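You operate a simulated robot arm through the tools that you are given. There is no shell and no other tool. Be economical: measure what you need, move in short steps, check, and stop when the job is done.

Carry out the task below with a simulated two-armed robot. There is one attempt and no reset: what you move stays moved.

TASK
Switch the centrifuge cool switch on. Fetch the drip jug and set it on the back of the pack bench. Fetch the green brush from the top of the capping bench and stand it on the papers there. Take the blue brush and put it on the top of the capping bench. Press the bench fridge chill button two times. Put the tub that says "green caps" from the top of the left centrifuge bench on the top of the spare bench. Switch the store boost switch on. Open the left service bench drawer. Do these in any order. Set down upright: brush, tub.
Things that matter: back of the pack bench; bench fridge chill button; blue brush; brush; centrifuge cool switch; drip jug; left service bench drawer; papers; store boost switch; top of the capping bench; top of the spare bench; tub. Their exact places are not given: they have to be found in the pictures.

The check looks at the end state, three seconds after you hand in, the way a careful person would. Anything else that was tipped, shoved, dropped, spilled or broken makes it a failure. Lids that push on must go on centred and level and be pressed home; caps that screw on are set level and turned clockwise until they are tight.

THE ROBOT
Two 7-joint arms with two-finger grippers on one trunk, on a base that drives. Base frame: it is fixed to the floor where the robot stands at the start and does not move with it; the origin is under the middle of the robot, x ahead of it, y to its left, z up; the surface under the hand at the start is at about z = 0.9. Units: m, degrees, N and s.
The left shoulder is at the start at [0.077, 0.216, 1.294], the right one opposite. With the tool pointing down near the work surface each hand reaches from about 0.3 to 0.86 m from the robot's upright axis, wherever it stands, measured 20 degrees to its own side. Places, roughly: back of the pack bench [-0.2, -1.1, 0.9]; bench fridge chill button [1.9, 1, 0.8]; blue brush (5x10x5 cm) [0.8, 2.6, 0.9]; brush [-0.5, 1.5, 1]; centrifuge cool switch [0.6, 0, 0.9]; drip jug [-0.25, 1.5, 1]; left service bench drawer [1.9, 3.9, 0.7]; papers [-0.25, 1.75, 1]; store boost switch [0.6, 5.9, 1.4]; top of the capping bench [-0.1, 1.6, 0.9]; top of the spare bench [0.8, 2.2, 0.9]; tub [1.5, 0.25, 1]. Payload 3.43 kg a hand.
Tool frame (each hand has its own): the origin (TCP) lies between the finger pads and is the grasp point; the fingertips stand 0.02 m ahead of it; z points along the fingers, y is the line along which they close. Largest opening 0.124 m; the body of the gripper starts 0.093 m behind the TCP.
Orientation is that of the tool frame in the base frame, as [roll, pitch, yaw] about the fixed x, y, z axes, in that order (R = Rz(yaw) Ry(pitch) Rx(roll)). With the fingers straight down and closing along the base's y, the tool's x points along the base's -x, its y along +y and its z along -z.

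THE INTERFACE
- The arms move only by the tool move_arm. It takes "left_rows", "right_rows" or both (then of equal length, played together; a hand with none holds still); each is a list of rows, each a list of 7 numbers: the shift along the tool's x, y, z in m, then the turn, a rotation vector about the tool's x, y, z in degrees, then the finger opening in m, from 0 to 0.124. In form: [[x, y, z, rx, ry, rz, gripper], ...]. A call has 1 to 10 rows; each row is the pose to reach, as a shift and turn from the pose commanded when the call began, along the tool's axes at that moment. Rows are played at 5 a second. More than 0.05 m and 8.6 degrees between two rows, or a gripper value outside its range, and nothing of the call is played. Where a pose cannot be reached the arm comes as near as it can. A force on the tool above 40 N (or 10 N above the force at the start of the call, whichever is more), or a blocked arm, ends the call early, and 0.2 s more pass. The fingers move at their own pace (about 0.072 m/s each) and stop on an object; they squeeze with about 25 N. The grip force told is the motor's: it shows also when the fingers shut on nothing. Time passes only in rows, and 0.2 s behind the last, so rows that repeat a pose let the fingers close. The reply holds the time, the measured pose of the TCP, the force on the tool along the base axes, the opening and the grip force, in the units named above and with some noise, with the torque about the TCP (base axes, N m) and any sound that the robot's microphone picked up.
- Cameras (640 x 400 px; columns grow to the right, rows downward): "scene" is now at [0.178, -0.0599, 1.4571]; the picture's right is [-0.74, -0.68, 0.00], its down [-0.43, 0.46, -0.78] and it looks along [0.53, -0.57, -0.63] (base axes); focal length 214 px, centre (320, 200). "left" rides on the left gripper at [0.082, -0.014, -0.14] in its tool frame; the picture's right is [0.17, 0.99, 0.00], its down [-0.83, 0.14, -0.54] and it looks along [-0.53, 0.09, 0.84] (tool axes); focal length 243 px, centre (320, 200). "right" rides on the right gripper at [0.082, 0.014, -0.14] in its tool frame; the picture's right is [-0.17, 0.99, 0.00], its down [-0.83, -0.14, -0.54] and it looks along [-0.53, -0.09, 0.84] (tool axes); focal length 243 px, centre (320, 200).
- grab_frame(camera): a new picture of that camera. It takes no simulated time.
- move_column(by): slides the trunk up (or, below 0, down) by that many m; the arms and the scene camera ride with it, the base frame stays. It gives what a move gives, with no picture.
- base_move(legs): drives the robot by 1 to 6 legs, each [ahead, left, turn to the left] in m, m and degrees, along the robot's own axes; the way and the turn of a leg run together, so that a leg with both is an arc; at most 1.5 m and 180 degrees a leg. The arms and the cameras ride along, it lands a little off, and it stops where it bumps. It gives what a move gives.
- head_to(pan, tilt): turns the head with the scene camera to pan (to the left, within 80 degrees either way) and tilt (down, from -29 to 69), counted from straight ahead of the robot. It gives what a move gives.
- measure_at(camera, pixels): for up to 12 pixels [column, row] of the newest picture of that camera ("zoom" is the newest enlarged one), the place [x, y, z] in the base frame of the surface seen there, good to about 0.003 m. It takes no simulated time.
- inspect(camera, box): a new picture of the part [left, top, right, bottom] of that camera's present view, enlarged. It takes no simulated time.
- close_job(): hands the job in; it is judged then, once.

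Work in short steps. Measure before you move; look again where a grasp or a placing could have gone wrong, and mend it. You have 124 turns and 136 pictures in all, those below and enlarged ones among them. Open the grippers and draw the arms clear of the work before you hand the job in, unless the task says otherwise; then end with one line.

The tools are called by a JSON object that holds its "api" and its "payload". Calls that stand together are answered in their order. move_arm: Moves the arms, as the interface text tells. Its arguments: {"type":"object","properties":{"left_rows":{"type":"array","items":{"type":"array","items":{"type":"number"}}},"right_rows":{"type":"array","items":{"type":"array","items":{"type":"number"}}}},"required":[]} The other tools are called the same way: move_column (by) slides the trunk up or down; base_move (legs) drives the base; head_to (pan, tilt) turns the head that bears the scene camera; grab_frame (camera) takes a picture; measure_at (camera, pixels) gives the place of the surface under pixels of a picture; inspect (camera, box) takes an enlarged picture of a part of a camera's view; close_job () hands the job in.

At the start:

```text
clock: 0.0
left_ee_pos: [0.4336, -0.0106, 1.2168]
left_tcp_rot: [-180.0, 0.1, -180.0]
left_ft_force: [0.2, -0.2, -0.5]
left_wrist_torque: [0.04, -0.02, -0.02]
left_grip_width: 0.124
left_grip_force: 0.0
right_ee_pos: [0.4498, -0.5501, 1.0868]
right_tcp_rot: [-180.0, 0.0, 179.9]
right_ft_force: [0.1, 0.3, -0.6]
right_wrist_torque: [0.0, 0.01, 0.02]
right_grip_width: 0.124
right_grip_force: 0.1
trunk travel left (down, up): [-0.45, 0.141]
robot x, y, heading: [0.0024, -0.0013, -0.0]
head pan, tilt: [-47.4, 39.0]
```

scene: 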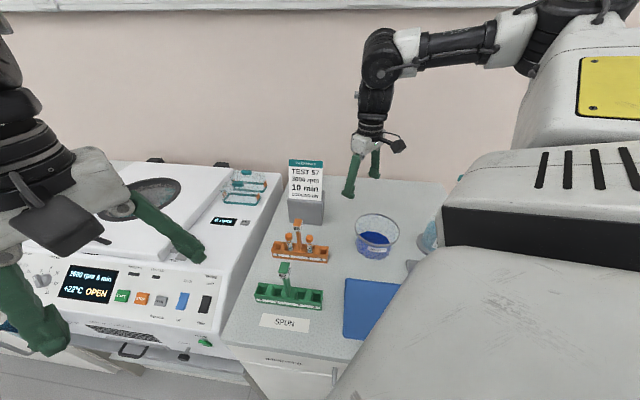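
right: 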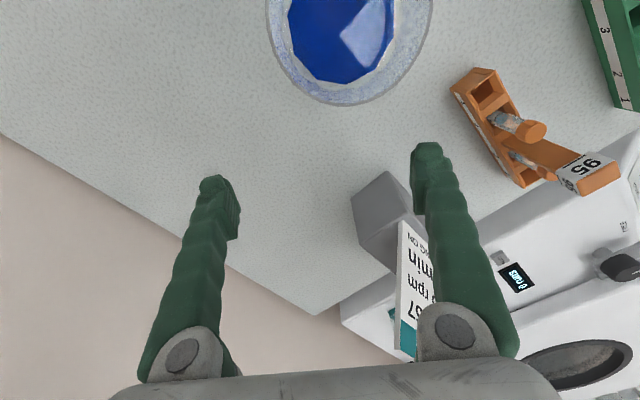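
left: 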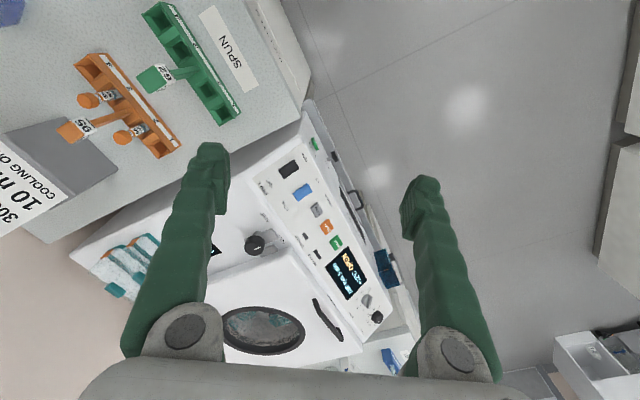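

The scene shows the centrifuge panel with blue and black rockers around (182,300) and (205,303). I enlarge the panel to read the labels.

{"api": "inspect", "payload": {"camera": "scene", "box": [20, 200, 260, 350]}}

{"api": "inspect", "payload": {"camera": "left", "box": [220, 100, 400, 340]}}

```text
2.67 times, centred on (140, 275) of scene
```

zoom: 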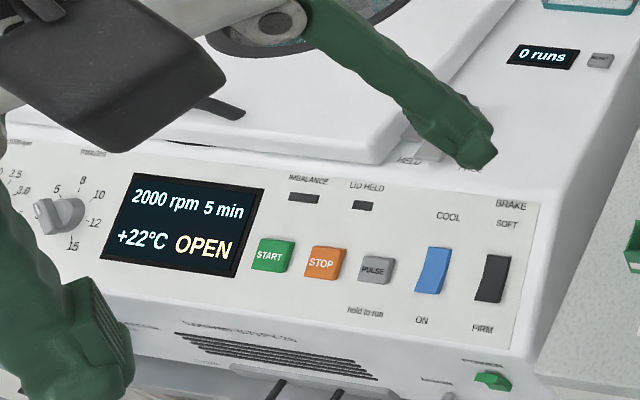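

```text
1.67 times, centred on (310, 220) of left
```

zoom: 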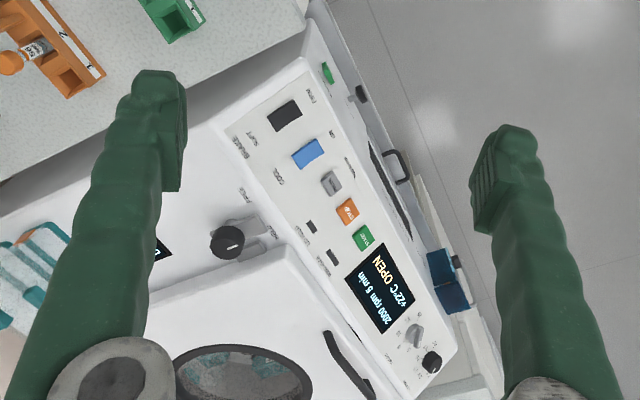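

The COOL rocker is blue, with ON at its lower end. I measure the rocker and panel points in the scene picture.

{"api": "measure_at", "payload": {"camera": "scene", "pixels": [[183.5, 294], [182, 301], [181, 307], [190, 285], [178, 318], [193, 300], [170, 299], [206, 296], [203, 310]]}}

{"api": "measure_at", "payload": {"camera": "zoom", "pixels": [[299, 160], [308, 153], [316, 147], [278, 178], [332, 133], [290, 108], [360, 95]]}}

```text
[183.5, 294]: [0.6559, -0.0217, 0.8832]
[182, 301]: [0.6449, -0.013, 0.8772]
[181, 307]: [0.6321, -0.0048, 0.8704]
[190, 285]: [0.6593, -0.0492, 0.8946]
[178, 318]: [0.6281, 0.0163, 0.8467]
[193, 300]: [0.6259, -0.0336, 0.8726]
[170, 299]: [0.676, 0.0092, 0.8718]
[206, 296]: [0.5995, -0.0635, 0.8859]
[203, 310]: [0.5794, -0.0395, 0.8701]
```

```text
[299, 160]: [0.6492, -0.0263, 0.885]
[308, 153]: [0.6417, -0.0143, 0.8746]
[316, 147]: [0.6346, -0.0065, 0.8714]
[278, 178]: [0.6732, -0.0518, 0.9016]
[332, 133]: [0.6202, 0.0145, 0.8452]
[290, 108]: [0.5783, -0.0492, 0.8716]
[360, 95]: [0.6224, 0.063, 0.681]
```

The panel slopes about 35° toward (-0.65, 0.76), and the ON end is at about (0.633, -0.005, 0.870). I close the left gripper and bring it to a pre-press pose along the panel normal.

{"api": "move_arm", "payload": {"left_rows": [[-0.034, 0.008, 0.02, 3.3, -2.9, 0, 0.0], [-0.068, 0.016, 0.05, 6.6, -5.7, 0, 0.0], [-0.102, 0.024, 0.08, 9.9, -8.6, 0, 0], [-0.136, 0.032, 0.11, 13.2, -11.4, 0, 0], [-0.165, 0.04, 0.14, 16.5, -14.3, 0, 0], [-0.17, 0.041, 0.18, 20, -17.2, 0, 0], [-0.17, 0.041, 0.22, 23.5, -20.1, 0, 0], [-0.17, 0.041, 0.25, 26.5, -22.9, 0, 0], [-0.17, 0.041, 0.281, 26.5, -22.9, 0, 0]]}}

{"api": "grab_frame", "payload": {"camera": "left"}}

{"api": "grab_frame", "payload": {"camera": "scene"}}

```text
clock: 2.0
left_ee_pos: [0.5939, 0.0051, 0.948]
left_tcp_rot: [-152.6, 22.0, -173.9]
left_ft_force: [-0.3, 0.5, -0.6]
left_wrist_torque: [0.01, 0.01, -0.02]
left_grip_width: 0.0
left_grip_force: 24.4
left hand out of reach, approached as far as the arm can: row 8, 9
right_ee_pos: [0.4492, -0.5507, 1.0868]
right_tcp_rot: [180.0, 0.0, 179.9]
right_ft_force: [-0.9, 0.0, 0.5]
right_wrist_torque: [-0.05, -0.03, -0.01]
right_grip_width: 0.1241
right_grip_force: 0.1
trunk travel left (down, up): [-0.45, 0.141]
robot x, y, heading: [0.001, -0.0024, -0.1]
head pan, tilt: [-47.4, 39.0]
```

```text
130 pictures are left
```

left: 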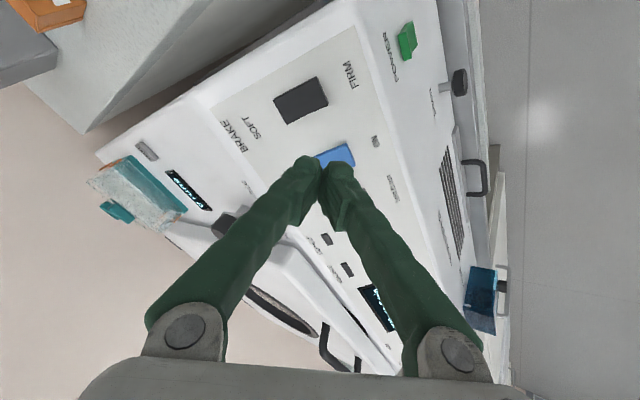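

```text
129 pictures are left
```

scene: 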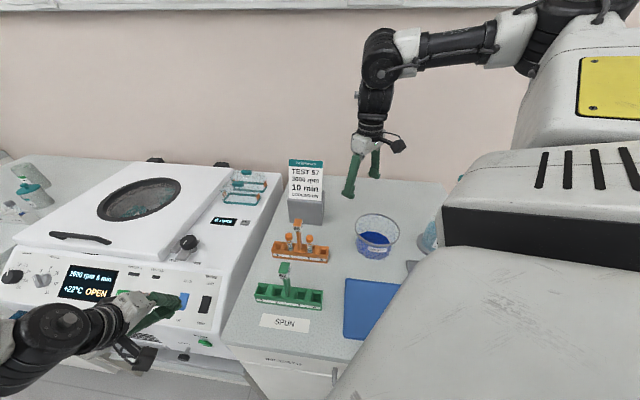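

The left hand points along the panel normal but stopped slightly short of the pose (reach limit). I turn the wrist about its own axis to find a freer pose.

{"api": "move_arm", "payload": {"left_rows": [[0, 0, 0, 0, 0, -8, 0], [0, 0, 0, 0, 0, -16, 0], [0, 0, 0, 0, 0, -24, 0], [0, 0, 0, 0, 0, -32, 0], [0, 0, 0, 0, 0, -40, 0]]}}

{"api": "grab_frame", "payload": {"camera": "left"}}

```text
clock: 3.2
left_ee_pos: [0.5933, 0.0054, 0.9471]
left_tcp_rot: [-145.0, 0.4, -139.8]
left_ft_force: [0.5, -0.1, -0.1]
left_wrist_torque: [0.01, -0.01, 0.03]
left_grip_width: 0.0001
left_grip_force: 25.2
right_ee_pos: [0.4489, -0.5507, 1.0868]
right_tcp_rot: [180.0, 0.0, -180.0]
right_ft_force: [-0.1, -0.3, -0.1]
right_wrist_torque: [-0.05, 0.0, -0.02]
right_grip_width: 0.1239
right_grip_force: 0.1
trunk travel left (down, up): [-0.45, 0.141]
robot x, y, heading: [-0.0021, 0.0003, 0.3]
head pan, tilt: [-47.4, 39.0]
```

```text
128 pictures are left
```

left: 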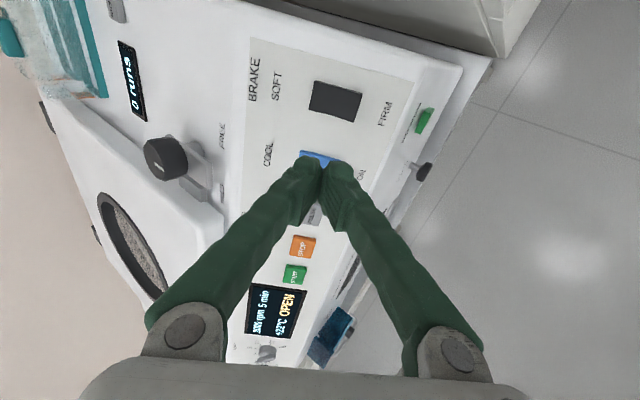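

The wrist is now freer and aligned with the panel. I shift to directly above the ON end and check.

{"api": "move_arm", "payload": {"left_rows": [[-0.012, 0.008, 0, 0, 0, 0, 0], [-0.0233, 0.0167, 0.002, 0, 0, 0, 0], [-0.0233, 0.0167, 0.03, 0, 0, 0, 0]]}}

{"api": "inspect", "payload": {"camera": "left", "box": [200, 60, 440, 240]}}

{"api": "inspect", "payload": {"camera": "scene", "box": [100, 230, 260, 350]}}

```text
clock: 4.0
left_ee_pos: [0.6156, 0.0176, 0.9131]
left_tcp_rot: [-145.1, 0.6, -139.8]
left_ft_force: [-0.3, -0.7, 0.0]
left_wrist_torque: [0.02, 0.03, -0.01]
left_grip_width: 0.0001
left_grip_force: 25.0
right_ee_pos: [0.4487, -0.5517, 1.0865]
right_tcp_rot: [180.0, 0.0, -179.9]
right_ft_force: [-0.5, 0.0, -1.0]
right_wrist_torque: [0.02, 0.04, 0.01]
right_grip_width: 0.1239
right_grip_force: 0.1
trunk travel left (down, up): [-0.45, 0.141]
robot x, y, heading: [-0.0021, -0.0002, -0.2]
head pan, tilt: [-47.4, 39.0]
```

```text
2.22 times, centred on (320, 150) of left
```

zoom: 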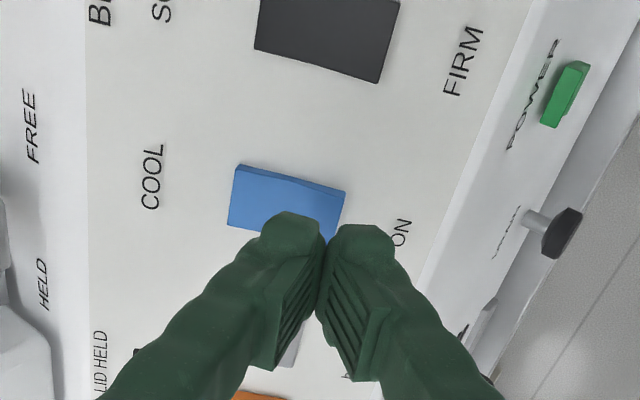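

```text
3.33 times, centred on (180, 290) of scene
```

zoom: 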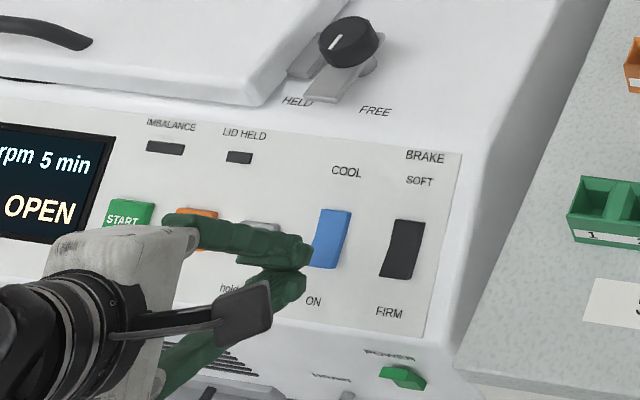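

I measure the rocker corners more closely in the zoomed scene picture.

{"api": "measure_at", "payload": {"camera": "zoom", "pixels": [[322, 213], [347, 215], [316, 258], [334, 264], [332, 240], [326, 256], [345, 290], [370, 240]]}}

```text
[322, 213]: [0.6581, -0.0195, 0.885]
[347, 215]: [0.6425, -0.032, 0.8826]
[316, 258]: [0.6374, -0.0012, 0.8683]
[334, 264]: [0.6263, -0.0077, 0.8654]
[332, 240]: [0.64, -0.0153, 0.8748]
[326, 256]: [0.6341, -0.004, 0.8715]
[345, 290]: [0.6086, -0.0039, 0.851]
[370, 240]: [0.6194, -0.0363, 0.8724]
```

The lower end centre is at (0.632, -0.0045, 0.867), 34 mm ahead along the tool axis. I press in, then back off.

{"api": "move_arm", "payload": {"left_rows": [[0.002, 0.001, 0.015, 0, 0, 0, 0], [0.002, 0.001, 0.027, 0, 0, 0, 0], [0.002, 0.001, 0.033, 0, 0, 0, 0], [0.002, 0.001, 0.037, 0, 0, 0, 0], [0.002, 0.001, 0.041, 0, 0, 0, 0], [0.002, 0.001, 0.02, 0, 0, 0, 0], [0.002, 0.001, -0.03, 0, 0, 0, 0]]}}

{"api": "inspect", "payload": {"camera": "scene", "box": [100, 230, 260, 350]}}

```text
clock: 5.6
left_ee_pos: [0.5982, 0.0313, 0.9395]
left_tcp_rot: [-144.9, 0.5, -139.9]
left_ft_force: [-0.5, -0.2, 0.0]
left_wrist_torque: [0.0, -0.02, -0.01]
left_grip_width: 0.0
left_grip_force: 24.2
right_ee_pos: [0.448, -0.5483, 1.0897]
right_tcp_rot: [-180.0, 0.1, -180.0]
right_ft_force: [0.2, -0.8, 0.7]
right_wrist_torque: [-0.04, -0.06, -0.03]
right_grip_width: 0.124
right_grip_force: 0.1
trunk travel left (down, up): [-0.45, 0.141]
robot x, y, heading: [-0.0008, 0.0017, -0.0]
head pan, tilt: [-47.4, 39.0]
```

```text
3.33 times, centred on (180, 290) of scene
```

zoom: 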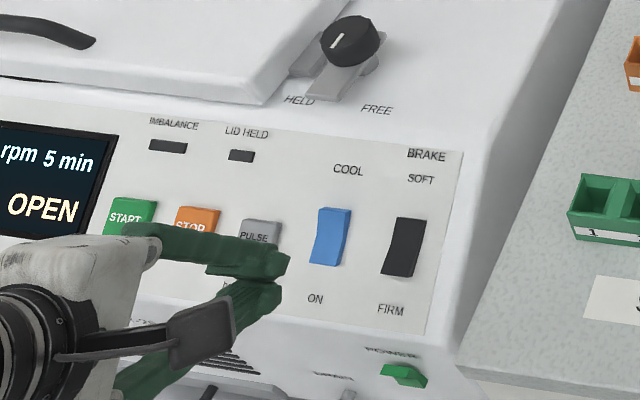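

The rocker's profile seems to have changed; I look closer with both cameras.

{"api": "inspect", "payload": {"camera": "scene", "box": [165, 275, 215, 315]}}

{"api": "inspect", "payload": {"camera": "left", "box": [240, 60, 440, 190]}}

```text
10.00 times, centred on (190, 295) of scene
```

zoom: 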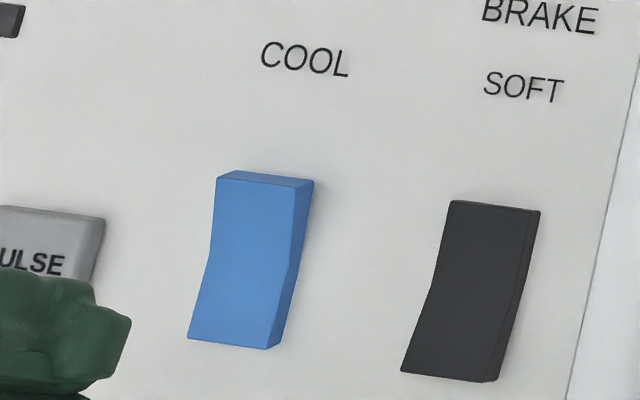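

```text
3.08 times, centred on (340, 125) of left
```

zoom: 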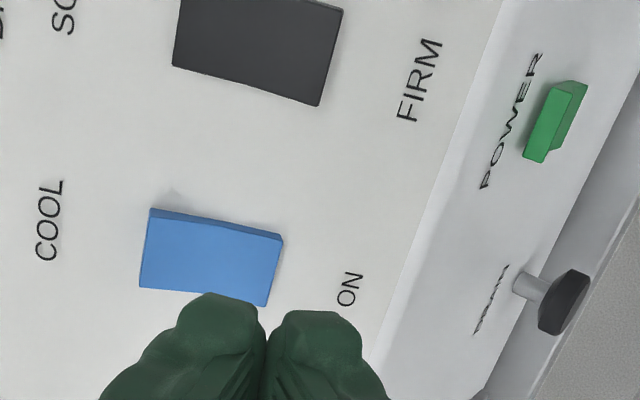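

COOL's lower (ON) end is now pressed in and its upper end stands proud, so it is on. I retract the left arm and level it, and look ahead down the room.

{"api": "move_arm", "payload": {"left_rows": [[0.01, 0.001, -0.045, -5, 0, 0, 0], [0.02, 0.002, -0.09, -10, 0, 0, 0], [0.03, 0.003, -0.135, -15, 0, 0, 0], [0.04, 0.005, -0.18, -20, 0, 0, 0], [0.05, 0.006, -0.225, -25, 0, 0, 0], [0.06, 0.008, -0.27, -30, 0, 0, 0], [0.065, 0.009, -0.312, -35, 0, 0, 0]]}}

{"api": "head_to", "payload": {"pan": 20, "tilt": 25}}

{"api": "grab_frame", "payload": {"camera": "scene"}}

```text
clock: 7.2
left_ee_pos: [0.4287, 0.1317, 1.1898]
left_tcp_rot: [180.0, 0.5, -139.7]
left_ft_force: [-0.1, 0.3, -0.2]
left_wrist_torque: [0.01, -0.04, 0.04]
left_grip_width: 0.0
left_grip_force: 25.0
right_ee_pos: [0.4463, -0.5505, 1.0878]
right_tcp_rot: [179.9, 0.1, 180.0]
right_ft_force: [-0.8, 0.7, 0.3]
right_wrist_torque: [0.0, -0.03, 0.02]
right_grip_width: 0.1239
right_grip_force: 0.0
trunk travel left (down, up): [-0.45, 0.141]
robot x, y, heading: [-0.0006, -0.0021, -0.1]
head pan, tilt: [-47.4, 39.0]
```

```text
clock: 8.6
left_ee_pos: [0.4314, 0.1329, 1.1876]
left_tcp_rot: [-179.8, 0.4, -139.8]
left_ft_force: [-0.6, 0.1, 0.7]
left_wrist_torque: [-0.03, 0.01, 0.01]
left_grip_width: 0.0001
left_grip_force: 25.3
right_ee_pos: [0.4487, -0.5501, 1.0878]
right_tcp_rot: [179.9, -0.1, -180.0]
right_ft_force: [0.8, -0.5, 0.1]
right_wrist_torque: [0.0, 0.01, 0.01]
right_grip_width: 0.1241
right_grip_force: 0.0
trunk travel left (down, up): [-0.45, 0.141]
robot x, y, heading: [-0.0008, -0.0011, 0.1]
head pan, tilt: [20.0, 25.0]
```

```text
122 pictures are left
```

scene: 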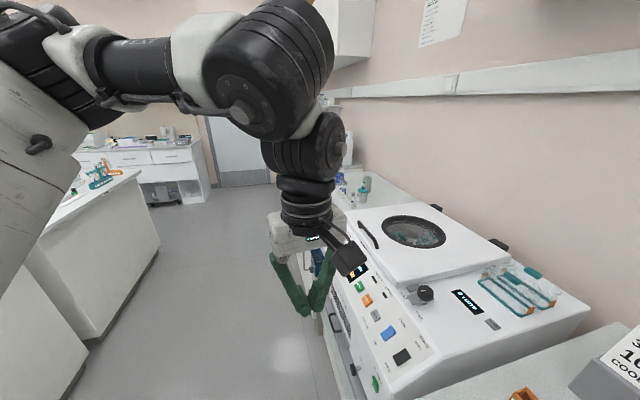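

The bench row runs along about (0.76, 0.65), so the room is turned about 40° from the base frame. I look left to find the capping and spare benches.

{"api": "head_to", "payload": {"pan": 75, "tilt": 30}}

{"api": "grab_frame", "payload": {"camera": "scene"}}

```text
clock: 9.8
left_ee_pos: [0.4299, 0.1321, 1.1874]
left_tcp_rot: [-179.9, 0.5, -140.0]
left_ft_force: [0.7, 0.0, 1.1]
left_wrist_torque: [0.0, 0.02, 0.05]
left_grip_width: 0.0002
left_grip_force: 24.9
right_ee_pos: [0.4481, -0.5492, 1.0861]
right_tcp_rot: [-180.0, -0.1, 180.0]
right_ft_force: [-0.2, 0.5, -0.8]
right_wrist_torque: [0.02, -0.02, 0.01]
right_grip_width: 0.1237
right_grip_force: 0.2
trunk travel left (down, up): [-0.45, 0.141]
robot x, y, heading: [0.0, -0.0014, 0.1]
head pan, tilt: [75.0, 30.0]
```

```text
121 pictures are left
```

scene: 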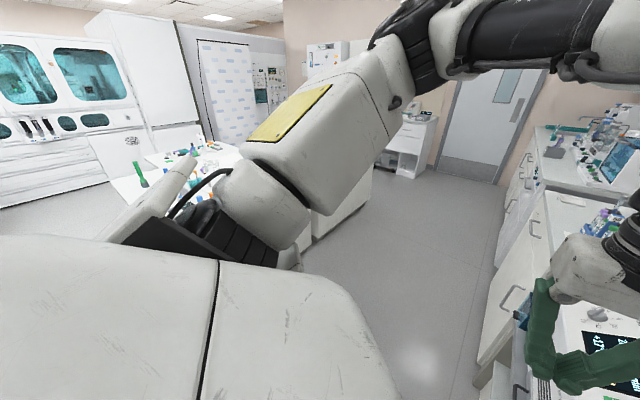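

I raise the trunk for clearance and turn 40° left to align with the aisle, then look to the left side.

{"api": "move_column", "payload": {"by": 0.14}}

{"api": "base_move", "payload": {"legs": [[0, 0, 40.5]]}}

{"api": "head_to", "payload": {"pan": 0, "tilt": 25}}

{"api": "grab_frame", "payload": {"camera": "scene"}}

```text
clock: 11.5
left_ee_pos: [0.4312, 0.1314, 1.326]
left_tcp_rot: [179.9, 0.3, -139.8]
left_ft_force: [0.0, 0.4, 0.0]
left_wrist_torque: [0.02, 0.02, 0.02]
left_grip_width: 0.0
left_grip_force: 25.0
right_ee_pos: [0.4478, -0.5502, 1.2256]
right_tcp_rot: [-180.0, -0.2, -180.0]
right_ft_force: [0.1, -0.2, -0.8]
right_wrist_torque: [0.02, 0.04, 0.05]
right_grip_width: 0.1242
right_grip_force: 0.0
trunk travel left (down, up): [-0.59, 0.001]
robot x, y, heading: [-0.0025, -0.0004, -0.1]
head pan, tilt: [75.0, 30.0]
```

```text
clock: 14.4
left_ee_pos: [0.2423, 0.3774, 1.3276]
left_tcp_rot: [-180.0, 0.5, -99.4]
left_ft_force: [-0.1, 0.2, 0.8]
left_wrist_torque: [0.01, -0.03, 0.03]
left_grip_width: 0.0
left_grip_force: 24.5
right_ee_pos: [0.6987, -0.1275, 1.2279]
right_tcp_rot: [-180.0, 0.1, -139.6]
right_ft_force: [-0.7, -0.1, -0.2]
right_wrist_torque: [0.02, 0.01, -0.02]
right_grip_width: 0.1241
right_grip_force: 0.1
trunk travel left (down, up): [-0.59, 0.001]
robot x, y, heading: [-0.006, 0.0009, 40.3]
head pan, tilt: [75.0, 30.0]
```

```text
clock: 15.9
left_ee_pos: [0.2426, 0.3773, 1.3272]
left_tcp_rot: [180.0, 0.6, -99.4]
left_ft_force: [0.2, 0.2, 0.1]
left_wrist_torque: [0.03, 0.01, 0.02]
left_grip_width: 0.0002
left_grip_force: 25.4
right_ee_pos: [0.6994, -0.1289, 1.2273]
right_tcp_rot: [180.0, 0.1, -139.6]
right_ft_force: [0.4, -0.1, -0.1]
right_wrist_torque: [0.02, 0.01, 0.0]
right_grip_width: 0.124
right_grip_force: 0.1
trunk travel left (down, up): [-0.59, 0.001]
robot x, y, heading: [0.0021, -0.0003, 40.2]
head pan, tilt: [0.0, 25.0]
```

```text
120 pictures are left
```

scene: 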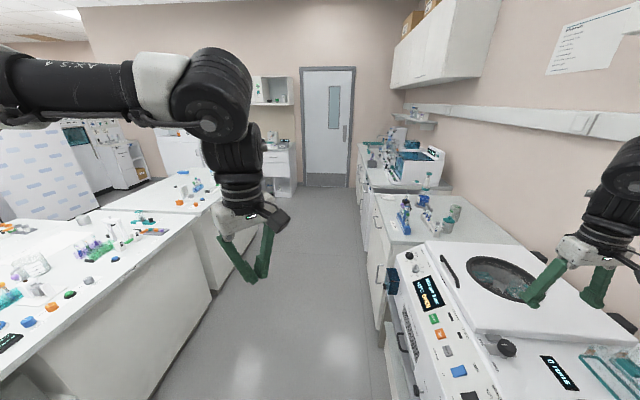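

Now aligned with the aisle. I measure bench edges and floor points for a map.

{"api": "measure_at", "payload": {"camera": "scene", "pixels": [[153, 398], [210, 290], [186, 225], [60, 325], [215, 195], [375, 320], [378, 205], [430, 240], [405, 225], [450, 213], [370, 185], [390, 290]]}}

{"api": "inspect", "payload": {"camera": "scene", "box": [340, 120, 500, 250]}}

{"api": "inspect", "payload": {"camera": "scene", "box": [0, 160, 240, 350]}}

```text
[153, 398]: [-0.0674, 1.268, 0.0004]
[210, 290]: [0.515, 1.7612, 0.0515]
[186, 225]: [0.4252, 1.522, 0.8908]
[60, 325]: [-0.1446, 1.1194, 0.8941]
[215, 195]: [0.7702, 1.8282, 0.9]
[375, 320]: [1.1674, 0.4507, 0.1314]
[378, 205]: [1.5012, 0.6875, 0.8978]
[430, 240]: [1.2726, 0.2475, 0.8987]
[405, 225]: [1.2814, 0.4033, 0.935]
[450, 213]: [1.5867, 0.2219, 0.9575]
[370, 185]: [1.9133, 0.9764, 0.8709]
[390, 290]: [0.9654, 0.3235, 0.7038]
```

```text
3.08 times, centred on (420, 185) of scene
```

zoom: 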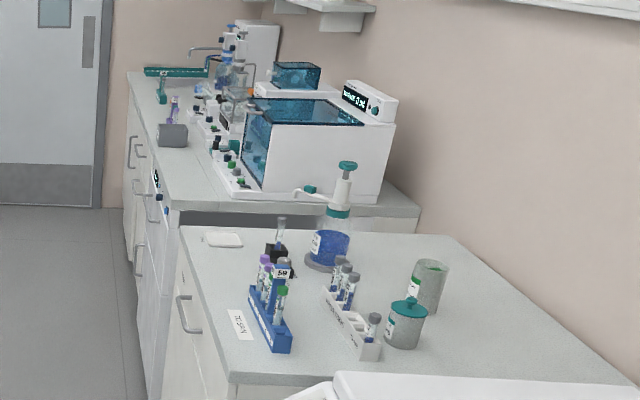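

```text
2.11 times, centred on (120, 255) of scene
```

zoom: 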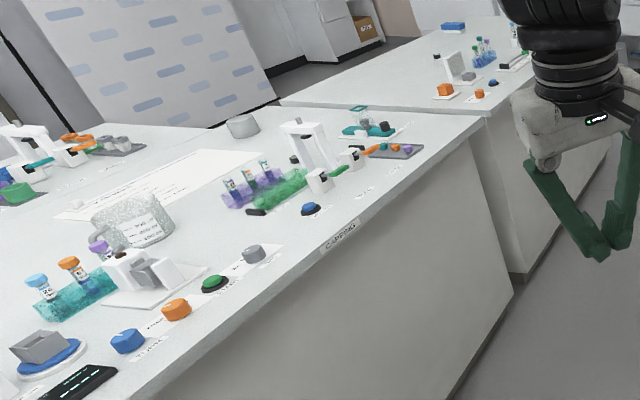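

Left benches' front edge lies at n≈0.93 and the right row at n≈-0.41 in aisle coordinates, so there is room. Two tubs stand on the left centrifuge bench; I drive 1.5 m forward and turn right to face it.

{"api": "base_move", "payload": {"legs": [[1.5, 0.0, 0], [0, 0, -90]]}}

{"api": "head_to", "payload": {"pan": -15, "tilt": 40}}

{"api": "grab_frame", "payload": {"camera": "scene"}}

```text
clock: 30.7
left_ee_pos: [1.5295, 0.7492, 1.3286]
left_tcp_rot: [-180.0, 0.5, 168.9]
left_ft_force: [-0.3, -0.3, 0.0]
left_wrist_torque: [-0.01, 0.05, -0.01]
left_grip_width: 0.0001
left_grip_force: 24.8
right_ee_pos: [1.0079, 0.3079, 1.2271]
right_tcp_rot: [-180.0, 0.0, 128.8]
right_ft_force: [0.0, 0.6, 0.5]
right_wrist_torque: [-0.02, -0.01, 0.03]
right_grip_width: 0.124
right_grip_force: 0.1
trunk travel left (down, up): [-0.59, 0.001]
robot x, y, heading: [1.161, 1.0032, -51.4]
head pan, tilt: [0.0, 25.0]
```

```text
clock: 31.5
left_ee_pos: [1.5272, 0.7491, 1.3285]
left_tcp_rot: [180.0, 0.5, 168.9]
left_ft_force: [-0.3, 0.6, 0.0]
left_wrist_torque: [0.05, 0.03, 0.01]
left_grip_width: 0.0001
left_grip_force: 25.5
right_ee_pos: [1.0097, 0.3077, 1.2272]
right_tcp_rot: [180.0, 0.0, 128.7]
right_ft_force: [-0.5, 0.7, -0.2]
right_wrist_torque: [-0.02, 0.03, 0.01]
right_grip_width: 0.1241
right_grip_force: 0.1
trunk travel left (down, up): [-0.59, 0.001]
robot x, y, heading: [1.1576, 1.0003, -51.3]
head pan, tilt: [-15.0, 40.0]
```

```text
117 pictures are left
```

scene: 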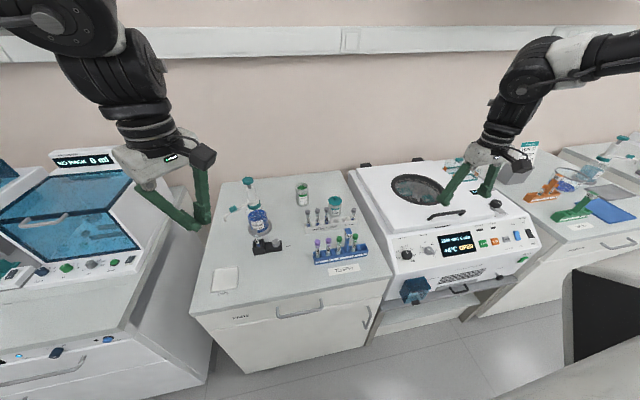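

The two tubs appear at about (302,193) and (336,207). I enlarge to read them and the fridge panel.

{"api": "inspect", "payload": {"camera": "scene", "box": [230, 165, 390, 285]}}

{"api": "inspect", "payload": {"camera": "scene", "box": [0, 240, 200, 390]}}

{"api": "measure_at", "payload": {"camera": "scene", "pixels": [[302, 186], [302, 195], [302, 203], [336, 200], [336, 207], [336, 215], [250, 185], [192, 310], [350, 315], [60, 351]]}}

```text
3.33 times, centred on (310, 225) of scene
```

zoom: 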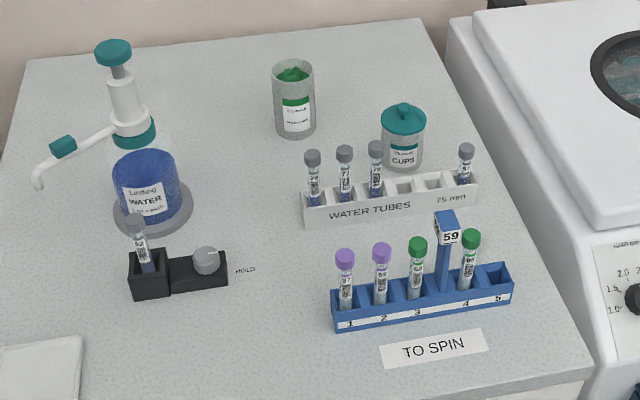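

```text
2.67 times, centred on (100, 315) of scene
```

zoom: 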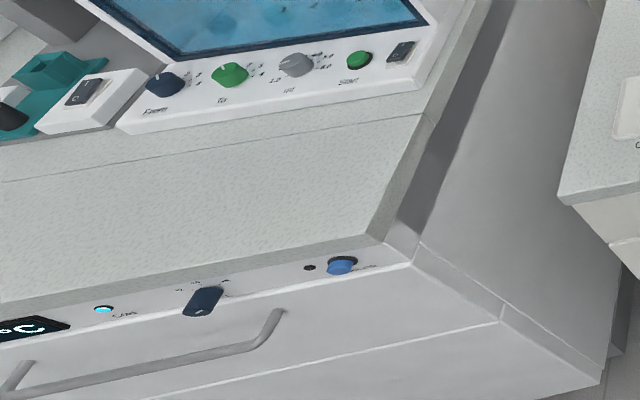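

```text
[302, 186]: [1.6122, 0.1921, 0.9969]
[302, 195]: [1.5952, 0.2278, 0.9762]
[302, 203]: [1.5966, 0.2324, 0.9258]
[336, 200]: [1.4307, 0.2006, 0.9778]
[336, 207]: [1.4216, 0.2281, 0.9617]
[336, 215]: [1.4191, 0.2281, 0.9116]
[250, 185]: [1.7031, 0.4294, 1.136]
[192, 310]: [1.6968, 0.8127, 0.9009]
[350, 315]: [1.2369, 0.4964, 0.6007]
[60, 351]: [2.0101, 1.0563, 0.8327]
```

I zoom strongly on the two labels.

{"api": "inspect", "payload": {"camera": "scene", "box": [290, 175, 350, 220]}}

{"api": "inspect", "payload": {"camera": "scene", "box": [0, 335, 64, 375]}}

```text
8.89 times, centred on (320, 198) of scene
```

zoom: 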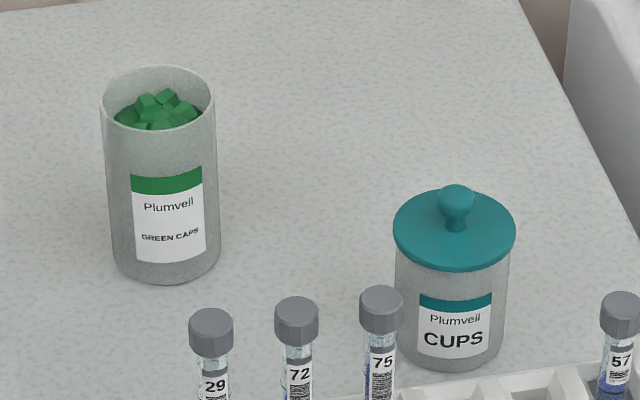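

```text
10.00 times, centred on (32, 355) of scene
```

zoom: 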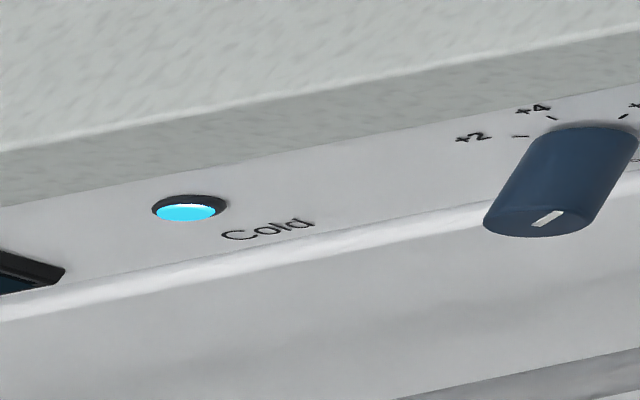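

The open tub at (302,195) reads GREEN CAPS. I measure its rim and drive a little closer for reach.

{"api": "measure_at", "payload": {"camera": "scene", "pixels": [[296, 187], [308, 187], [302, 183.5], [302, 190.5], [297, 198], [308, 198], [302, 206], [250, 178]]}}

{"api": "base_move", "payload": {"legs": [[0.12, 0.08, 0]]}}

{"api": "grab_frame", "payload": {"camera": "scene"}}

{"api": "inspect", "payload": {"camera": "scene", "box": [300, 170, 380, 220]}}

```text
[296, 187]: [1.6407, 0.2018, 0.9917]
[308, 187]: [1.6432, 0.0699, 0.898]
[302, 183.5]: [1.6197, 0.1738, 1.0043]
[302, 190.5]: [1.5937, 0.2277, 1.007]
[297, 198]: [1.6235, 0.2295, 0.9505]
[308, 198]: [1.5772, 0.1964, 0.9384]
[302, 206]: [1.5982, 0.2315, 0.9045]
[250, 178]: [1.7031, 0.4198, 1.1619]
```

```text
clock: 33.2
left_ee_pos: [1.6651, 0.7093, 1.3288]
left_tcp_rot: [-179.9, 0.6, 169.0]
left_ft_force: [-0.4, 0.5, 0.6]
left_wrist_torque: [-0.02, -0.04, -0.01]
left_grip_width: 0.0002
left_grip_force: 24.8
right_ee_pos: [1.1469, 0.2682, 1.2265]
right_tcp_rot: [180.0, 0.1, 128.9]
right_ft_force: [-0.5, -0.1, 0.7]
right_wrist_torque: [0.01, -0.01, -0.02]
right_grip_width: 0.1239
right_grip_force: 0.0
trunk travel left (down, up): [-0.59, 0.001]
robot x, y, heading: [1.2971, 0.9598, -51.4]
head pan, tilt: [-15.0, 40.0]
```

```text
112 pictures are left
```

scene: 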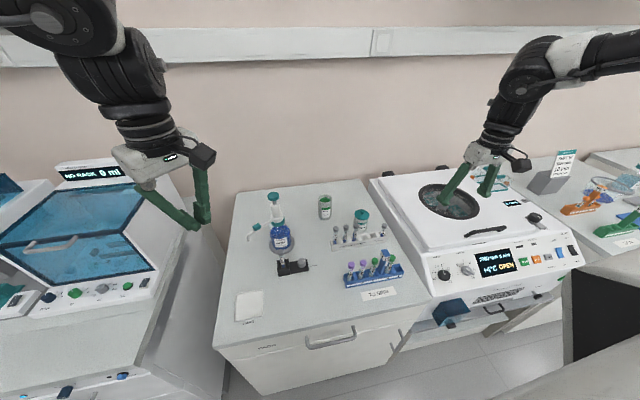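

```text
8.00 times, centred on (340, 195) of scene
```

zoom: 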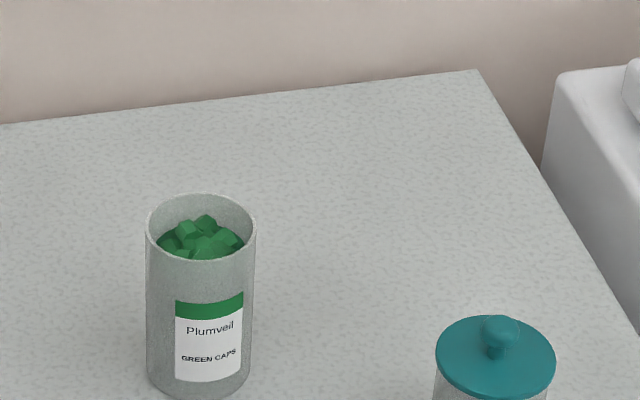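

{"api": "measure_at", "payload": {"camera": "zoom", "pixels": [[149, 226], [253, 226], [200, 260], [200, 300], [152, 300], [248, 300], [204, 196]]}}

```text
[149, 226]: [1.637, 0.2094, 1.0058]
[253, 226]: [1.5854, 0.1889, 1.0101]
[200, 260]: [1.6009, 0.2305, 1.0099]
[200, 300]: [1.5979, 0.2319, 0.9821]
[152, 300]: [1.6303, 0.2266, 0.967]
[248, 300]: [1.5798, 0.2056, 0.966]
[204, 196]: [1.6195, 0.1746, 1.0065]
```

Tub centre (1.610, 0.202), diameter about 0.058, rim z=1.01. I bring the right hand above it.

{"api": "move_arm", "payload": {"right_rows": [[-0.034, 0.032, 0, 0, 0, 0, 0.11], [-0.068, 0.064, 0, 0, 0, 0, 0.11], [-0.103, 0.096, 0, 0, 0, 0, 0.11], [-0.137, 0.128, 0, 0, 0, 0, 0.11], [-0.171, 0.16, 0, 0, 0, 0, 0.11], [-0.205, 0.191, 0, 0, 0, 0, 0.11], [-0.239, 0.223, 0.02, 0, 0, 0, 0.11], [-0.274, 0.255, 0.04, 0, 0, 0, 0.11], [-0.308, 0.287, 0.06, 0, 0, 0, 0.11], [-0.342, 0.319, 0.09, 0, 0, 0, 0.11]]}}

{"api": "grab_frame", "payload": {"camera": "right"}}

```text
refused: row 7 steps farther than a row can; nothing moved
```

```text
110 pictures are left
```

right: 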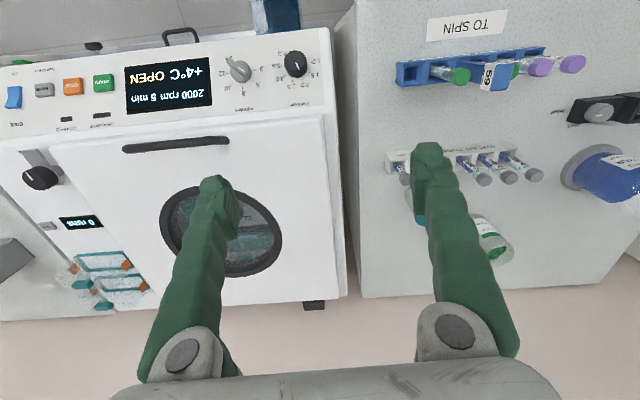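

The step with descent was too long; I keep the move level.

{"api": "move_arm", "payload": {"right_rows": [[-0.034, 0.032, 0, 0, 0, 0, 0.11], [-0.068, 0.064, 0, 0, 0, 0, 0.11], [-0.103, 0.096, 0, 0, 0, 0, 0.11], [-0.137, 0.128, 0, 0, 0, 0, 0.11], [-0.171, 0.16, 0, 0, 0, 0, 0.11], [-0.205, 0.191, 0, 0, 0, 0, 0.11], [-0.239, 0.223, 0.0, 0, 0, 0, 0.11], [-0.274, 0.255, 0.0, 0, 0, 0, 0.11], [-0.308, 0.287, 0.0, 0, 0, 0, 0.11], [-0.342, 0.319, 0.0, 0, 0, 0, 0.11]]}}

{"api": "grab_frame", "payload": {"camera": "right"}}

```text
clock: 35.4
left_ee_pos: [1.6669, 0.7093, 1.3281]
left_tcp_rot: [180.0, 0.5, 168.9]
left_ft_force: [0.2, 0.2, -0.3]
left_wrist_torque: [0.01, -0.03, 0.0]
left_grip_width: 0.0
left_grip_force: 24.9
right_ee_pos: [1.3808, 0.2739, 1.2034]
right_tcp_rot: [179.8, 0.5, 128.8]
right_ft_force: [-0.3, 0.6, -0.9]
right_wrist_torque: [0.01, 0.01, -0.02]
right_grip_width: 0.1098
right_grip_force: 0.0
right hand out of reach, approached as far as the arm can: row 5, 6, 7, 8, 9, 10
trunk travel left (down, up): [-0.59, 0.001]
robot x, y, heading: [1.2964, 0.9647, -51.0]
head pan, tilt: [-15.0, 40.0]
```

```text
109 pictures are left
```

right: 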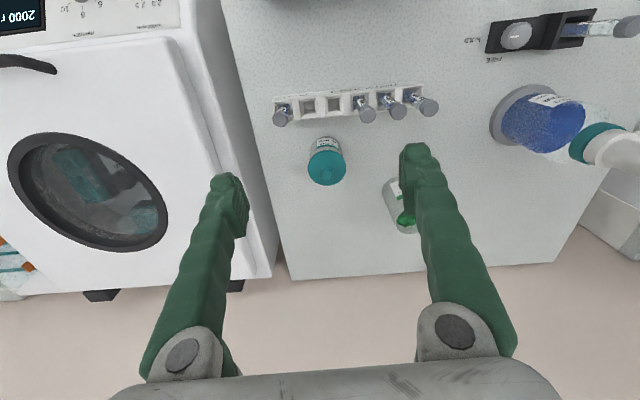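

Reach at that height is limited; I descend to z≈1.08 first (everything along the way is below 1.02) and then continue toward the tub.

{"api": "move_arm", "payload": {"right_rows": [[0, 0, 0.04, 0, 0, 0, 0.11], [0, 0, 0.08, 0, 0, 0, 0.11], [0, 0, 0.12, 0, 0, 0, 0.11], [-0.033, 0.023, 0.12, 0, 0, 0, 0.11], [-0.067, 0.045, 0.12, 0, 0, 0, 0.11], [-0.1, 0.068, 0.12, 0, 0, 0, 0.11], [-0.133, 0.09, 0.12, 0, 0, 0, 0.11], [-0.167, 0.113, 0.12, 0, 0, 0, 0.11], [-0.2, 0.136, 0.12, 0, 0, 0, 0.11]]}}

{"api": "grab_frame", "payload": {"camera": "right"}}

```text
clock: 37.4
left_ee_pos: [1.6663, 0.7099, 1.3275]
left_tcp_rot: [180.0, 0.6, 168.9]
left_ft_force: [0.5, 0.8, -0.5]
left_wrist_torque: [-0.05, -0.04, 0.0]
left_grip_width: 0.0
left_grip_force: 25.1
right_ee_pos: [1.3721, 0.2823, 1.1176]
right_tcp_rot: [179.9, 0.2, 128.8]
right_ft_force: [0.2, 0.1, -0.5]
right_wrist_torque: [-0.01, 0.01, -0.01]
right_grip_width: 0.1097
right_grip_force: 0.1
right hand out of reach, approached as far as the arm can: row 2, 3, 4, 5, 6, 7, 8, 9
trunk travel left (down, up): [-0.59, 0.001]
robot x, y, heading: [1.3001, 0.9592, -50.9]
head pan, tilt: [-15.0, 40.0]
```

```text
108 pictures are left
```

right: 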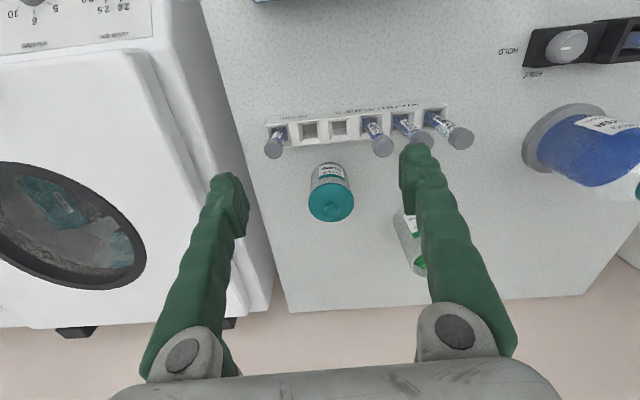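

The arm seems hampered with the trunk raised. I lift the hand and lower the trunk back by 0.14 to the nominal height.

{"api": "move_arm", "payload": {"right_rows": [[0.02, 0, -0.04, 0, 0, 0, 0.11], [0.04, 0, -0.08, 0, 0, 0, 0.11], [0.06, 0, -0.12, 0, 0, 0, 0.11]]}}

{"api": "move_column", "payload": {"by": -0.15}}

{"api": "move_arm", "payload": {"right_rows": [[-0.035, 0.015, 0, 0, 0, 0, 0.11], [-0.07, 0.03, 0, 0, 0, 0, 0.11], [-0.105, 0.045, 0, 0, 0, 0, 0.11], [-0.14, 0.06, 0, 0, 0, 0, 0.11], [-0.175, 0.075, 0, 0, 0, 0, 0.11]]}}

```text
clock: 38.2
left_ee_pos: [1.6668, 0.7107, 1.329]
left_tcp_rot: [-179.9, 0.4, 168.9]
left_ft_force: [-0.1, 0.3, 0.5]
left_wrist_torque: [-0.04, 0.01, -0.01]
left_grip_width: 0.0
left_grip_force: 24.8
right_ee_pos: [1.3318, 0.3318, 1.2342]
right_tcp_rot: [180.0, 0.0, 128.9]
right_ft_force: [1.2, -0.2, -0.4]
right_wrist_torque: [-0.01, 0.01, 0.02]
right_grip_width: 0.1101
right_grip_force: 0.0
trunk travel left (down, up): [-0.59, 0.001]
robot x, y, heading: [1.2977, 0.9652, -51.1]
head pan, tilt: [-15.0, 40.0]
```

```text
clock: 40.0
left_ee_pos: [1.6669, 0.7097, 1.1789]
left_tcp_rot: [-179.9, 0.6, 168.9]
left_ft_force: [-0.6, -0.4, 0.5]
left_wrist_torque: [-0.01, 0.02, -0.01]
left_grip_width: 0.0
left_grip_force: 25.2
right_ee_pos: [1.3295, 0.3336, 1.0796]
right_tcp_rot: [180.0, 0.1, 128.8]
right_ft_force: [-0.3, -0.5, 0.5]
right_wrist_torque: [0.0, -0.01, -0.02]
right_grip_width: 0.1099
right_grip_force: 0.0
trunk travel left (down, up): [-0.44, 0.151]
robot x, y, heading: [1.2985, 0.9652, -51.2]
head pan, tilt: [-15.0, 40.0]
```

```text
clock: 41.2
left_ee_pos: [1.6657, 0.709, 1.1786]
left_tcp_rot: [-179.9, 0.4, 169.0]
left_ft_force: [0.4, 0.0, 0.3]
left_wrist_torque: [-0.02, 0.03, 0.01]
left_grip_width: 0.0
left_grip_force: 25.0
right_ee_pos: [1.4411, 0.2727, 1.0744]
right_tcp_rot: [179.7, 0.2, 128.9]
right_ft_force: [0.2, 0.1, -0.2]
right_wrist_torque: [-0.01, -0.03, -0.04]
right_grip_width: 0.1102
right_grip_force: 0.0
right hand out of reach, approached as far as the arm can: row 4, 5
trunk travel left (down, up): [-0.44, 0.151]
robot x, y, heading: [1.296, 0.9614, -51.3]
head pan, tilt: [-15.0, 40.0]
```

Still short. I go sideways first so that the hand is straight ahead of its shoulder, then forward.

{"api": "move_arm", "payload": {"right_rows": [[0.02, 0.03, 0, 0, 0, 0, 0.11], [0.02, 0.06, 0, 0, 0, 0, 0.11], [0.02, 0.09, 0, 0, 0, 0, 0.11], [-0.02, 0.09, 0, 0, 0, 0, 0.11], [-0.06, 0.09, 0, 0, 0, 0, 0.11], [-0.1, 0.09, 0, 0, 0, 0, 0.11], [-0.14, 0.09, 0, 0, 0, 0, 0.11]]}}

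{"api": "grab_frame", "payload": {"camera": "scene"}}

```text
clock: 42.8
left_ee_pos: [1.6672, 0.7107, 1.1767]
left_tcp_rot: [-179.9, 0.5, 169.0]
left_ft_force: [0.0, 0.1, -0.5]
left_wrist_torque: [0.0, 0.03, -0.03]
left_grip_width: 0.0003
left_grip_force: 24.8
right_ee_pos: [1.4491, 0.2904, 1.0566]
right_tcp_rot: [179.8, 0.2, 128.8]
right_ft_force: [1.0, 1.0, 1.0]
right_wrist_torque: [-0.02, -0.01, 0.0]
right_grip_width: 0.11
right_grip_force: 0.0
right hand out of reach, approached as far as the arm can: row 2, 3, 4, 5, 6, 7
trunk travel left (down, up): [-0.44, 0.151]
robot x, y, heading: [1.2984, 0.9649, -51.1]
head pan, tilt: [-15.0, 40.0]
```

```text
107 pictures are left
```

scene: 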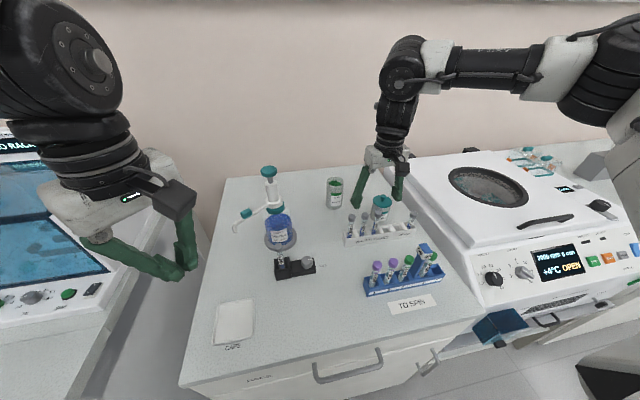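

The arm is likely at a wrist-joint limit rather than its full stretch. I test whether turning the hand about its axis frees it (the tub is round).

{"api": "move_arm", "payload": {"right_rows": [[0, 0, 0, 0, 0, 8, 0.11], [0, 0, 0, 0, 0, 16, 0.11], [0, 0, 0, 0, 0, 24, 0.11], [0, 0, 0, 0, 0, 32, 0.11], [-0.02, 0.02, 0, 0, 0, 32, 0.11], [-0.04, 0.04, 0, 0, 0, 32, 0.11], [-0.06, 0.06, 0, 0, 0, 32, 0.11]]}}

```text
clock: 44.4
left_ee_pos: [1.6661, 0.7089, 1.1773]
left_tcp_rot: [-179.9, 0.5, 168.9]
left_ft_force: [0.6, 0.3, 0.1]
left_wrist_torque: [0.0, 0.0, -0.03]
left_grip_width: 0.0002
left_grip_force: 25.3
right_ee_pos: [1.4485, 0.28, 1.0523]
right_tcp_rot: [179.6, 0.1, 96.7]
right_ft_force: [0.6, 0.3, -0.3]
right_wrist_torque: [0.02, 0.01, 0.02]
right_grip_width: 0.1103
right_grip_force: 0.0
right hand out of reach, approached as far as the arm can: row 5, 6, 7
trunk travel left (down, up): [-0.44, 0.151]
robot x, y, heading: [1.2973, 0.9589, -51.2]
head pan, tilt: [-15.0, 40.0]
```

I measure the arm links in the scene picture to see whether it is really straight.

{"api": "grab_frame", "payload": {"camera": "scene"}}

{"api": "measure_at", "payload": {"camera": "scene", "pixels": [[405, 60], [440, 55], [490, 50], [550, 55], [600, 80], [390, 150]]}}

```text
106 pictures are left
```

scene: 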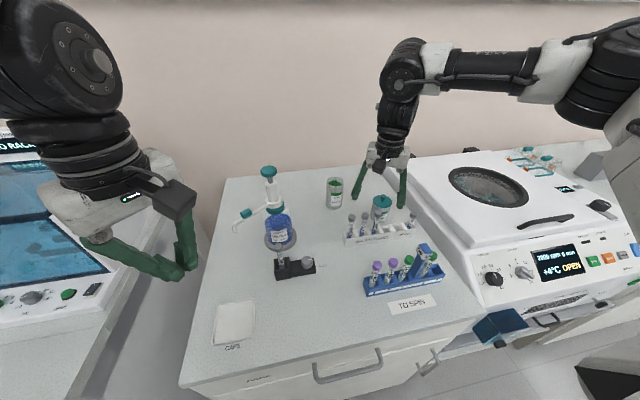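

```text
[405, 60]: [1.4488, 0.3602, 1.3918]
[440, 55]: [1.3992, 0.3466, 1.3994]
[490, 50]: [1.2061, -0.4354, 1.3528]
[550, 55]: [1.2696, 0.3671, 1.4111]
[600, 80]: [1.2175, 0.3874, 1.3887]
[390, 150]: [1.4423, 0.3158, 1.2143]
```

The elbow is still bent outward, so the arm is in an awkward branch rather than stretched. I pull the hand in close to the body in front of its shoulder and then re-extend.

{"api": "move_arm", "payload": {"right_rows": [[0.02, -0.005, -0.03, 0, 0, 0, 0.11], [0.05, -0.015, -0.05, 0, 0, 0, 0.11], [0.09, -0.025, -0.05, 0, 0, 0, 0.11], [0.13, -0.035, -0.05, 0, 0, 0, 0.11], [0.17, -0.045, -0.05, 0, 0, 0, 0.11], [0.21, -0.055, -0.05, 0, 0, 0, 0.11], [0.25, -0.065, -0.05, 0, 0, 0, 0.11]]}}

{"api": "grab_frame", "payload": {"camera": "scene"}}

```text
clock: 46.0
left_ee_pos: [1.6604, 0.7093, 1.1807]
left_tcp_rot: [-180.0, 0.9, 168.9]
left_ft_force: [-1.2, 0.8, 1.2]
left_wrist_torque: [-0.07, -0.17, 0.01]
left_grip_width: 0.0
left_grip_force: 25.3
right_ee_pos: [1.3092, 0.3053, 1.1696]
right_tcp_rot: [179.9, 0.7, 96.7]
right_ft_force: [-2.0, 1.1, -0.4]
right_wrist_torque: [-0.06, -0.18, -0.01]
right_grip_width: 0.11
right_grip_force: 0.1
right hand out of reach, approached as far as the arm can: row 1, 2, 3, 4, 5, 6, 7
trunk travel left (down, up): [-0.44, 0.151]
robot x, y, heading: [1.2984, 0.9648, -51.5]
head pan, tilt: [-15.0, 40.0]
```

```text
105 pictures are left
```

scene: 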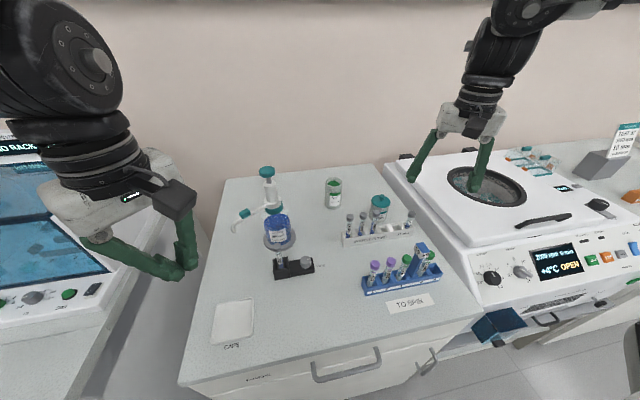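

The hand moved oddly (up and aside). I command it again toward a point close in front of its shoulder, undoing the yaw turn as well.

{"api": "move_arm", "payload": {"right_rows": [[0.02, 0.01, 0, 0, 0, -5, 0.11], [0.05, 0.02, 0, 0, 0, -10, 0.11], [0.08, 0.035, 0, 0, 0, -15, 0.11], [0.11, 0.05, 0, 0, 0, -20, 0.11], [0.14, 0.06, 0, 0, 0, -26, 0.11], [0.167, 0.076, 0, 0, 0, -32, 0.11]]}}

{"api": "grab_frame", "payload": {"camera": "scene"}}

```text
clock: 47.4
left_ee_pos: [1.6664, 0.708, 1.1761]
left_tcp_rot: [-179.9, 0.5, 168.9]
left_ft_force: [0.0, 0.3, -0.2]
left_wrist_torque: [0.03, -0.03, 0.02]
left_grip_width: 0.0
left_grip_force: 24.8
right_ee_pos: [1.3529, 0.4501, 1.1643]
right_tcp_rot: [179.9, 0.0, 128.9]
right_ft_force: [0.5, 0.0, -0.6]
right_wrist_torque: [0.0, -0.02, -0.02]
right_grip_width: 0.1097
right_grip_force: 0.1
right hand out of reach, approached as far as the arm can: row 3, 4, 5, 6
trunk travel left (down, up): [-0.44, 0.151]
robot x, y, heading: [1.2986, 0.9622, -51.0]
head pan, tilt: [-15.0, 40.0]
```

```text
104 pictures are left
```

scene: 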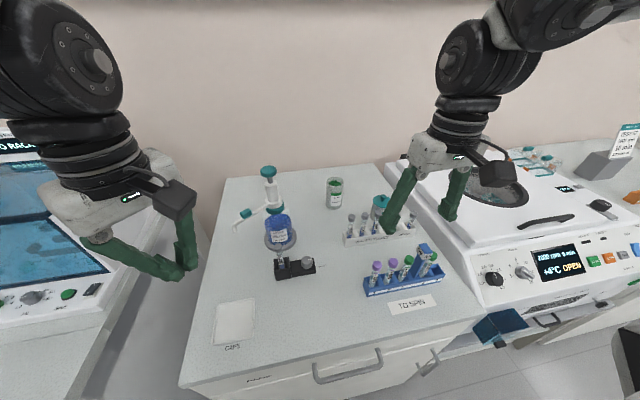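

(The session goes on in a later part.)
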